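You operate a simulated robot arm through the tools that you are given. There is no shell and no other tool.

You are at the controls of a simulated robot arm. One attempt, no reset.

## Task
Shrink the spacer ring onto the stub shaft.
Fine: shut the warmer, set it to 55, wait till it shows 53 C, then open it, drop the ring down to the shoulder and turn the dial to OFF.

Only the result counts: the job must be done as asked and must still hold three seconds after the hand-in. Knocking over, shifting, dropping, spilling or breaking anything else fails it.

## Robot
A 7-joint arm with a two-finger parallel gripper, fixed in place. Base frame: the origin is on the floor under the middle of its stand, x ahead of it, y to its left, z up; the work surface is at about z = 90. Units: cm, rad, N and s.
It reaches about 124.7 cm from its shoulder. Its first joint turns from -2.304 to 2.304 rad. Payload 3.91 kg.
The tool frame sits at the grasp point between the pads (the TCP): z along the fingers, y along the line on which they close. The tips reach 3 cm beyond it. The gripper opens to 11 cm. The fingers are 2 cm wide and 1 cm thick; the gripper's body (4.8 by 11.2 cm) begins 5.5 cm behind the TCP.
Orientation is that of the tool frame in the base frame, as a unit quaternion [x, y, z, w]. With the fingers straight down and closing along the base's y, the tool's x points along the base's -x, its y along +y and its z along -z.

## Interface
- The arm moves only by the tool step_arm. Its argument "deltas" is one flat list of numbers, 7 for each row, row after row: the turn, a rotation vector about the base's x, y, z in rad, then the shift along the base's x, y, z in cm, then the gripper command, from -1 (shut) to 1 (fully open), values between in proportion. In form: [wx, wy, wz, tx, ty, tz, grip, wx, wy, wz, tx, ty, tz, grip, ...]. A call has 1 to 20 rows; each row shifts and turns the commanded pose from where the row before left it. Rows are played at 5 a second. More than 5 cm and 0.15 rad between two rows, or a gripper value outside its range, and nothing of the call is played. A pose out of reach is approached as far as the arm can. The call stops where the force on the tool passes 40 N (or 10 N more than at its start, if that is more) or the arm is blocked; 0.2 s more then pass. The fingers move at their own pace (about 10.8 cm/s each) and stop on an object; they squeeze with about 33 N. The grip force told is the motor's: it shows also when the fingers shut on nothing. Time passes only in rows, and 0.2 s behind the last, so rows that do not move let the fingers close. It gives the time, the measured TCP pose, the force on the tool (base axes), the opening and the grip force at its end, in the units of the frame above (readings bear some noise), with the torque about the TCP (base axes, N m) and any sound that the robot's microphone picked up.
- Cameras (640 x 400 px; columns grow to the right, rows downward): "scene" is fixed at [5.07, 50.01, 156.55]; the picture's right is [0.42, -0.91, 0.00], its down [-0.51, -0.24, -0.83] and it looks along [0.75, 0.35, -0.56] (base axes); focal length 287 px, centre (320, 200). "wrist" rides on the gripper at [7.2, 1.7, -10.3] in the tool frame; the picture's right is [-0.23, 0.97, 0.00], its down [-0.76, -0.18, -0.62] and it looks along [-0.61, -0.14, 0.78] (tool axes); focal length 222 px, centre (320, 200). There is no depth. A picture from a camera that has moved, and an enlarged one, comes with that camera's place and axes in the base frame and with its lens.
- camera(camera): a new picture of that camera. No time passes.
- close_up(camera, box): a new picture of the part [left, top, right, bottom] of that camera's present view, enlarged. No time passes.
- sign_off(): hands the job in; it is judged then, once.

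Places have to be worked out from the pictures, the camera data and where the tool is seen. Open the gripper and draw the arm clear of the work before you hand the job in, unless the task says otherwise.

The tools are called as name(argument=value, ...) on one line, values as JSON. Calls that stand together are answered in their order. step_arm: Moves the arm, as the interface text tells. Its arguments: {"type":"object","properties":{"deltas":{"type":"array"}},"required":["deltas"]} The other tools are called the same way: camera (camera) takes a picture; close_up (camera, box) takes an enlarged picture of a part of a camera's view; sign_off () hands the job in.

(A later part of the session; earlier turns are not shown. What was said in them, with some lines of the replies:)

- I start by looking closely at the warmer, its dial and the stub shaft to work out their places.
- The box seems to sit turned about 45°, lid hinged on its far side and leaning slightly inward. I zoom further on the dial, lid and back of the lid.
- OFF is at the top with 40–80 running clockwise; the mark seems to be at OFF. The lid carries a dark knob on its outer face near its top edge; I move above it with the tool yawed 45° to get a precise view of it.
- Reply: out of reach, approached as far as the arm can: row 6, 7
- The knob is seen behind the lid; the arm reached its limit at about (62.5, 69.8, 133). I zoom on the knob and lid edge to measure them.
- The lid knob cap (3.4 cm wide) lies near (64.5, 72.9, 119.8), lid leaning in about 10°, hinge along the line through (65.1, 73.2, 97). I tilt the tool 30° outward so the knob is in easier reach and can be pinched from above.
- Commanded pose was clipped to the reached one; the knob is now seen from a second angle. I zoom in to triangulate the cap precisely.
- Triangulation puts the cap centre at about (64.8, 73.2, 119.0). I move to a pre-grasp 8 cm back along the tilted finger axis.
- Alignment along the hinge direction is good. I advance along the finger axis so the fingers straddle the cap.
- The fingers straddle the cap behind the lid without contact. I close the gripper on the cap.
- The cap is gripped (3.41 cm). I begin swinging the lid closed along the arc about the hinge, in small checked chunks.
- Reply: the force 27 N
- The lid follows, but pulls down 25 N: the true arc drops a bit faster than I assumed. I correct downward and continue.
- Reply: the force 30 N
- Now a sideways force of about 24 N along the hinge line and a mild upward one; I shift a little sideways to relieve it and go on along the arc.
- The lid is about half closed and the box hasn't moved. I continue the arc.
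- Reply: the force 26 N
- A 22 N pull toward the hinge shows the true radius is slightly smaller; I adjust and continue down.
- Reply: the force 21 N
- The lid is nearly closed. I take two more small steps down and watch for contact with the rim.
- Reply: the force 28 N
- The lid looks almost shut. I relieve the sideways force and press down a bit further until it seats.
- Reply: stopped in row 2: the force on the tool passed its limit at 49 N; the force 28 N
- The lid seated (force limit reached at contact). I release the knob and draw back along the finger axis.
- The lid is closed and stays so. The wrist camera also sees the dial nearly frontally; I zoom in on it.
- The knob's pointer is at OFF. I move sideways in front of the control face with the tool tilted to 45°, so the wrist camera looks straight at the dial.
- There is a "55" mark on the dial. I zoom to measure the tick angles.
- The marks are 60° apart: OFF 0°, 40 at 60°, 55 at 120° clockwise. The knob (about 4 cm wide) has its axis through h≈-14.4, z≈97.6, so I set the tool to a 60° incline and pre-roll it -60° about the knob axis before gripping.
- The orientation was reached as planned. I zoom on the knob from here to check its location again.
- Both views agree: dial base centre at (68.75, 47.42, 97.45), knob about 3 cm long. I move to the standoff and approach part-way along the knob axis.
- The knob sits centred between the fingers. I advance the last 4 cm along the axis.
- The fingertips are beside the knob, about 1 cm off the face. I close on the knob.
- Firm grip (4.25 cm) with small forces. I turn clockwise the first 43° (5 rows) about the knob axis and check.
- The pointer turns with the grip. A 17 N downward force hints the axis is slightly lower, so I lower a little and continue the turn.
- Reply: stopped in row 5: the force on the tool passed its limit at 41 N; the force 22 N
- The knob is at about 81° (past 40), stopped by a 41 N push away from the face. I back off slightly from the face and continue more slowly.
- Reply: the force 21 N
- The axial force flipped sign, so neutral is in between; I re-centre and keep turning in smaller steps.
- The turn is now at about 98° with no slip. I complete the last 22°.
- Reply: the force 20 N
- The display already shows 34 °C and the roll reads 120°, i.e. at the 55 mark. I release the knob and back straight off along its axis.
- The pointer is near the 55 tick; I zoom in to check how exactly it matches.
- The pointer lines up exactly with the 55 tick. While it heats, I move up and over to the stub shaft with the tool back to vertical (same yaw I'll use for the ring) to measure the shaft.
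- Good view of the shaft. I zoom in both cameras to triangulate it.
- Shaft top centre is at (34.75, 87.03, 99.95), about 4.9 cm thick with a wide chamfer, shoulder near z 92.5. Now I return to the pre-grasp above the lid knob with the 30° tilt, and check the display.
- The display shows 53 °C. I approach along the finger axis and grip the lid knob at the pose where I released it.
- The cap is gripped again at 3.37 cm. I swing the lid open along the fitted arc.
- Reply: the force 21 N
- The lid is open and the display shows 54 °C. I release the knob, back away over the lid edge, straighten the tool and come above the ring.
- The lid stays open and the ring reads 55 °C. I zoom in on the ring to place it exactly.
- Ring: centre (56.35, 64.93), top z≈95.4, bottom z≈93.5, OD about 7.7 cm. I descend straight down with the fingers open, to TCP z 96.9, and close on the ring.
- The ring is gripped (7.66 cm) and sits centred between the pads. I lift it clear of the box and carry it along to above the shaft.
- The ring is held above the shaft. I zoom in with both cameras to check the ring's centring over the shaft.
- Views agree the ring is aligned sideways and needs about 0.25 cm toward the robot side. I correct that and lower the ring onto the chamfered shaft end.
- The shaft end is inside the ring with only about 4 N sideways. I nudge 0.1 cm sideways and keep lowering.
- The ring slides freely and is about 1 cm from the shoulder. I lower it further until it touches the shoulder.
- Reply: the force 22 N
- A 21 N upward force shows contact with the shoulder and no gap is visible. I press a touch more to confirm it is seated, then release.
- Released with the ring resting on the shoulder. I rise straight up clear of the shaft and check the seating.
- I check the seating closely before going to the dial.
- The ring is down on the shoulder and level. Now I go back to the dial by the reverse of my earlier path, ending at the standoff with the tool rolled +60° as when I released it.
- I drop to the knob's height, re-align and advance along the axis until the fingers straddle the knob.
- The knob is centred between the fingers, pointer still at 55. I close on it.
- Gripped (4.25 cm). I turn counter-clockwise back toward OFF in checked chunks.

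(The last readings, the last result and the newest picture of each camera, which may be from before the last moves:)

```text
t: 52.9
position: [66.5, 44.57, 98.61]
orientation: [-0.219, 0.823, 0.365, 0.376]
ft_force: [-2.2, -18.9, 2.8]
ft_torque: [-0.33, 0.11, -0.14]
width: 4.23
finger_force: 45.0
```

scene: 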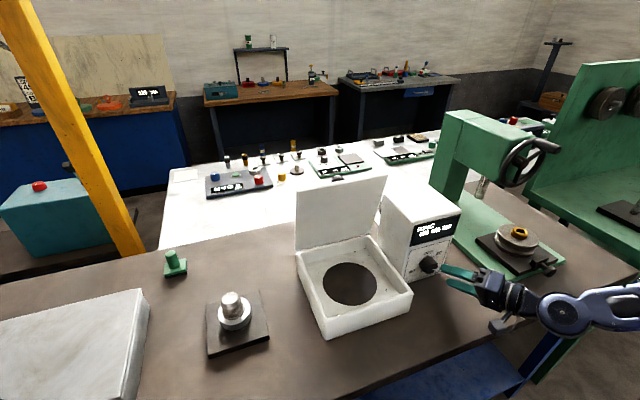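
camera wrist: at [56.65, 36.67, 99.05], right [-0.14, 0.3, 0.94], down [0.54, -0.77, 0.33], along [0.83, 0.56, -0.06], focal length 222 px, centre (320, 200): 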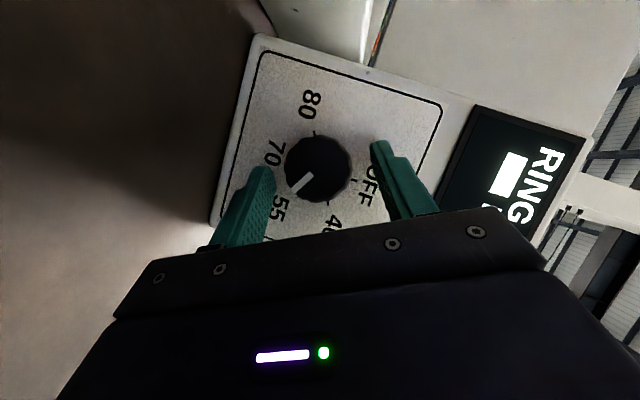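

Moderate forces only; I relieve slightly and continue the turn.

step_arm(deltas=[0, 0, 0, -0.02, -0.12, 0, -1, -0.1062, -0.1053, 0, -0.107, 0.109, 0.06, -1, -0.1062, -0.1053, 0, -0.112, 0.114, 0.037, -1, -0.1062, -0.1053, 0, -0.115, 0.117, 0.012, -1, -0.1062, -0.1053, 0, -0.115, 0.117, -0.012, -1, 0, 0, 0, 0, 0, 0, -1])

close_up(camera="wrist", box=[200, 60, 440, 240])

```text
t: 54.3
position: [66.05, 45.02, 98.8]
orientation: [-0.363, 0.784, 0.13, 0.486]
ft_force: [13.8, 5.2, 7.8]
ft_torque: [0.46, -0.5, 0.24]
width: 4.25
finger_force: 44.5
```

```text
2.22 times, centred on (320, 150) of wrist
camera zoom: at [56.05, 37.25, 97.33], right [-0.62, 0.78, 0.05], down [-0.09, -0.14, 0.99], along [0.78, 0.61, 0.15], focal length 494 px, centre (320, 311)
```

zoom: 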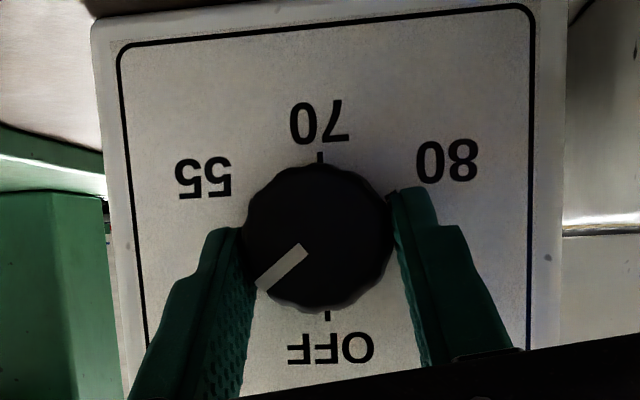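

Turned about 69° so far with no slip. Next chunk.

step_arm(deltas=[0, 0, 0, 0.07, 0.06, 0.06, -1, -0.1062, -0.1053, 0, -0.112, 0.114, -0.037, -1, -0.1062, -0.1053, 0, -0.107, 0.109, -0.06, -1, -0.1062, -0.1053, 0, -0.1, 0.102, -0.082, -1, 0, 0, 0, 0, 0, 0, -1])

close_up(camera="wrist", box=[200, 60, 440, 240])

```text
t: 55.5
position: [65.56, 45.43, 98.51]
orientation: [-0.451, 0.71, -0.053, 0.538]
ft_force: [-2.0, 0.9, 8.5]
ft_torque: [-0.12, 0.13, -0.11]
width: 4.21
finger_force: 45.1
```

```text
2.22 times, centred on (320, 150) of wrist
camera zoom: at [56.21, 37.06, 96.64], right [-0.57, 0.73, -0.38], down [-0.39, 0.17, 0.9], along [0.73, 0.66, 0.19], focal length 494 px, centre (320, 311)
```

zoom: 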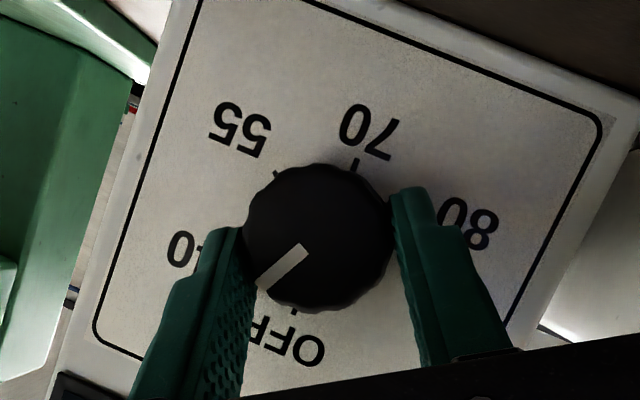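

About 26° remain to OFF. I complete the turn.

step_arm(deltas=[-0.1062, -0.1053, 0, -0.09, 0.091, -0.06, -1, -0.1062, -0.1053, 0, -0.079, 0.08, -0.12, -1, -0.1062, -0.1053, 0, -0.065, 0.066, -0.136, -1, 0, 0, 0, 0, 0, 0, -1])

camera(camera="wrist")

close_up(camera="scene", box=[380, 180, 520, 310])

```text
t: 56.5
position: [65.35, 45.65, 98.05]
orientation: [-0.518, 0.6, -0.235, 0.563]
ft_force: [-6.4, 4.7, -15.5]
ft_torque: [-0.3, 0.51, -0.13]
width: 4.2
finger_force: 45.0
```

```text
taken
camera wrist: at [56.56, 36.68, 96.14], right [-0.39, 0.55, -0.74], down [-0.64, 0.42, 0.64], along [0.67, 0.72, 0.19], focal length 222 px, centre (320, 200)
```

wrist: 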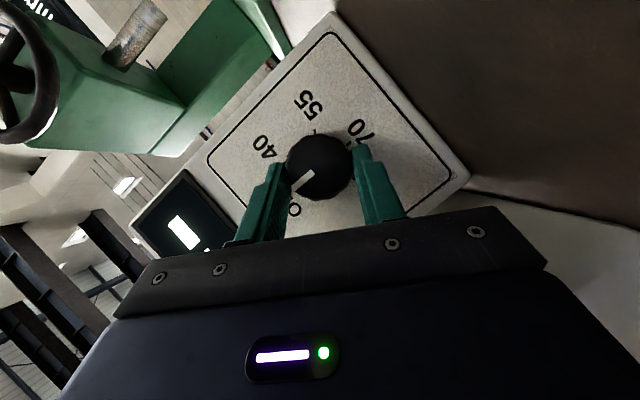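

```text
3.08 times, centred on (450, 245) of scene
camera zoom: at [5.07, 50.01, 156.55], right [0.42, -0.91, 0.0], down [-0.51, -0.24, -0.83], along [0.75, 0.35, -0.56], focal length 884 px, centre (-80, 62)
```

zoom: 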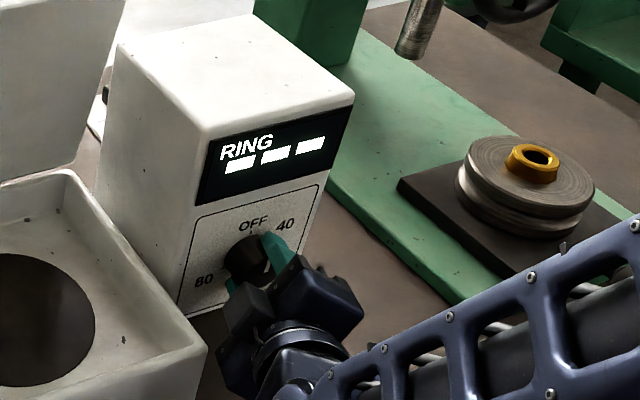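

The roll is back to -60°, matching the first grip at OFF. I release and back off along the axis to check the pointer.

step_arm(deltas=[0, 0, 0, 0, 0, -0.08, -1, 0, 0, 0, 0, 0, 0, 0.2, 0, 0, 0, 0, 0, 0, 0.2, 0, 0, 0, -1.42, -1.41, 0, 0.2, 0, 0, 0, -1.42, -1.41, 0, 0.2, 0, 0, 0, -1.42, -1.41, 0, 0.2, 0, 0, 0, 0, 0, 0, 0.2])

close_up(camera="wrist", box=[240, 60, 440, 240])

close_up(camera="wrist", box=[280, 110, 380, 210])

```text
t: 58.1
position: [61.26, 41.42, 98.29]
orientation: [-0.517, 0.599, -0.233, 0.565]
ft_force: [0.3, 0.2, 0.4]
ft_torque: [0.01, 0.02, 0.04]
width: 6.59
finger_force: 0.1
```

```text
2.22 times, centred on (340, 150) of wrist
camera zoom: at [52.34, 32.4, 96.28], right [-0.38, 0.55, -0.74], down [-0.64, 0.42, 0.64], along [0.67, 0.72, 0.19], focal length 494 px, centre (276, 311)
```

zoom: 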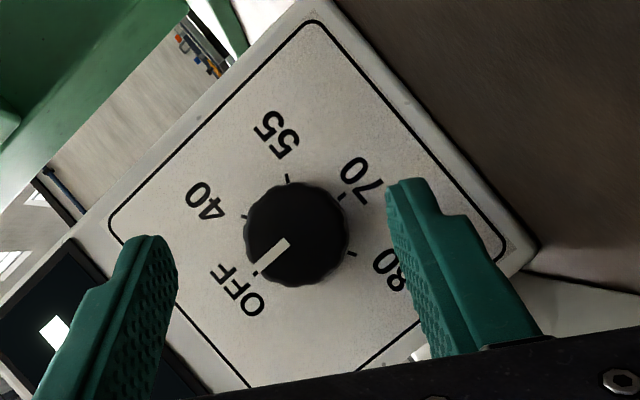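

```text
4.00 times, centred on (330, 160) of wrist
camera zoom: at [52.34, 32.4, 96.28], right [-0.38, 0.55, -0.74], down [-0.64, 0.42, 0.64], along [0.67, 0.72, 0.19], focal length 888 px, centre (280, 360)
```

zoom: 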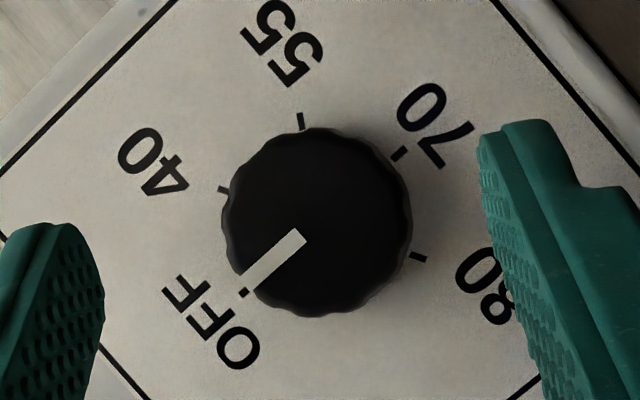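

The pointer is at OFF. I draw the arm up and away from the work and unroll the tool.

step_arm(deltas=[0.1062, 0.1053, 0, -2.0, -2.0, 2.0, 0.2, 0.1062, 0.1053, 0, -2.0, -2.0, 3.5, 0.2, 0.1062, 0.1053, 0, -1.5, -1.0, 4.2, 0.2, 0.1062, 0.1053, 0, -1.5, -1.0, 4.2, 0.2, 0.1062, 0.1053, 0, -1.5, -1.0, 4.2, 0.2, 0.1062, 0.1053, 0, -1.5, 0, 4.2, 0.2, 0.1062, 0.1053, 0, -1.5, 0, 4.2, 0.2, -0.1053, 0.1062, 0, -1.0, 0, 2, 1, -0.1053, 0.1062, 0, -1.0, 0, 2, 1, -0.1053, 0.1062, 0, -1.0, 0, 2, 1, -0.1053, 0.1062, 0, -1.0, 0, 1, 1, 0, 0, 0, 0, 0, 0, 1])

camera(camera="scene")

close_up(camera="scene", box=[185, 255, 285, 365])

close_up(camera="scene", box=[280, 160, 480, 340])

```text
t: 60.7
position: [45.54, 34.38, 131.6]
orientation: [-0.37, 0.902, 0.085, 0.205]
ft_force: [-0.4, 0.3, 0.5]
ft_torque: [0.01, -0.02, 0.01]
width: 10.98
finger_force: 0.0
```

```text
taken
```

scene: 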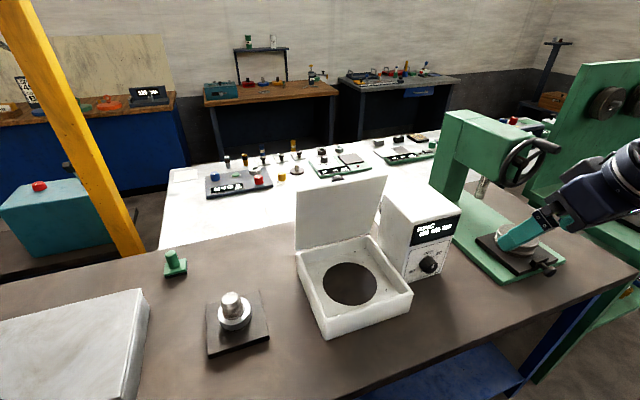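

```text
3.64 times, centred on (235, 310) of scene
camera zoom: at [5.07, 50.01, 156.55], right [0.42, -0.91, 0.0], down [-0.51, -0.24, -0.83], along [0.75, 0.35, -0.56], focal length 1045 px, centre (629, -200)
```

zoom: 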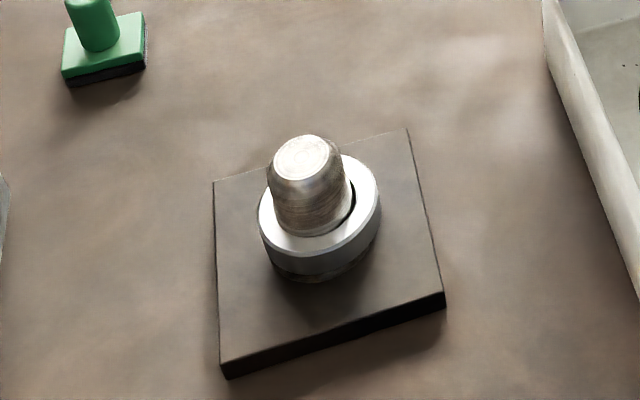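

```text
2.22 times, centred on (380, 250) of scene
camera zoom: at [5.07, 50.01, 156.55], right [0.42, -0.91, 0.0], down [-0.51, -0.24, -0.83], along [0.75, 0.35, -0.56], focal length 638 px, centre (187, 89)
```

zoom: 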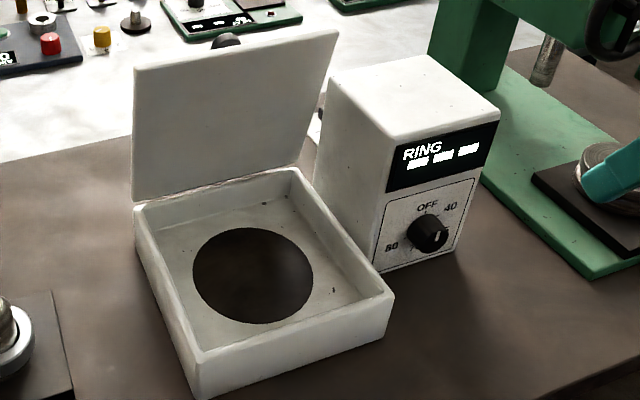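

Ring seated on the shoulder, dial at OFF, lid open and box unmoved, arm clear. I let a few seconds pass so the ring cools and confirm that nothing changes.

step_arm(deltas=[0, 0, 0, 0, 0, 0, 1, 0, 0, 0, 0, 0, 0, 1, 0, 0, 0, 0, 0, 0, 1, 0, 0, 0, 0, 0, 0, 1, 0, 0, 0, 0, 0, 0, 1, 0, 0, 0, 0, 0, 0, 1, 0, 0, 0, 0, 0, 0, 1, 0, 0, 0, 0, 0, 0, 1, 0, 0, 0, 0, 0, 0, 1, 0, 0, 0, 0, 0, 0, 1, 0, 0, 0, 0, 0, 0, 1, 0, 0, 0, 0, 0, 0, 1, 0, 0, 0, 0, 0, 0, 1, 0, 0, 0, 0, 0, 0, 1, 0, 0, 0, 0, 0, 0, 1])

close_up(camera="scene", box=[180, 160, 480, 360])

```text
t: 63.9
position: [45.76, 34.33, 131.59]
orientation: [-0.37, 0.902, 0.086, 0.204]
ft_force: [-0.4, -0.3, -0.6]
ft_torque: [-0.01, 0.0, -0.02]
width: 10.98
finger_force: 0.0
```

```text
2.00 times, centred on (330, 260) of scene
camera zoom: at [5.07, 50.01, 156.55], right [0.42, -0.91, 0.0], down [-0.51, -0.24, -0.83], along [0.75, 0.35, -0.56], focal length 575 px, centre (300, 80)
```

zoom: 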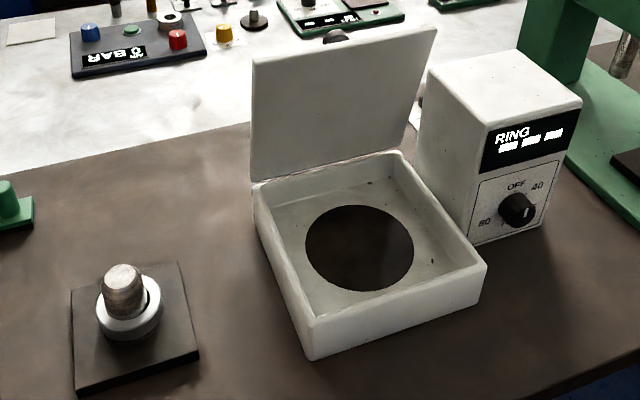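

Everything is stable: the ring is on the shoulder, the dial is at OFF, the warmer is open and the arm is clear with the gripper open. I hand the job in.

sign_off()

```text
The job is handed in.
```

The spacer ring is on the stub shaft, down against the shoulder. The dial is back at OFF and the warmer is open. I've handed the job in; no verdict has come back.

- **Heating:** I shut the lid and set the dial to the 55 mark. I started opening when the display showed 53 °C. It had crept up to 54 °C with the lid open and 55 °C just before I picked the ring up.
- **Fitting:** The ring slid on with only a few newtons of side force. A 21 N push back showed it had reached the shoulder, and the close-ups show it sitting level with no gap underneath.
- **Dial:** The pointer lines up with the OFF tick to within about 1°.
- **Surroundings:** The camera views show nothing else moved, and the warmer is where it started. The arm is clear with the gripper open.

About 19 seconds after release, the ring still sat on the shoulder with no visible change. I couldn't confirm that it has cooled enough to grip the shaft, because the display shows only dashes once the ring is out.
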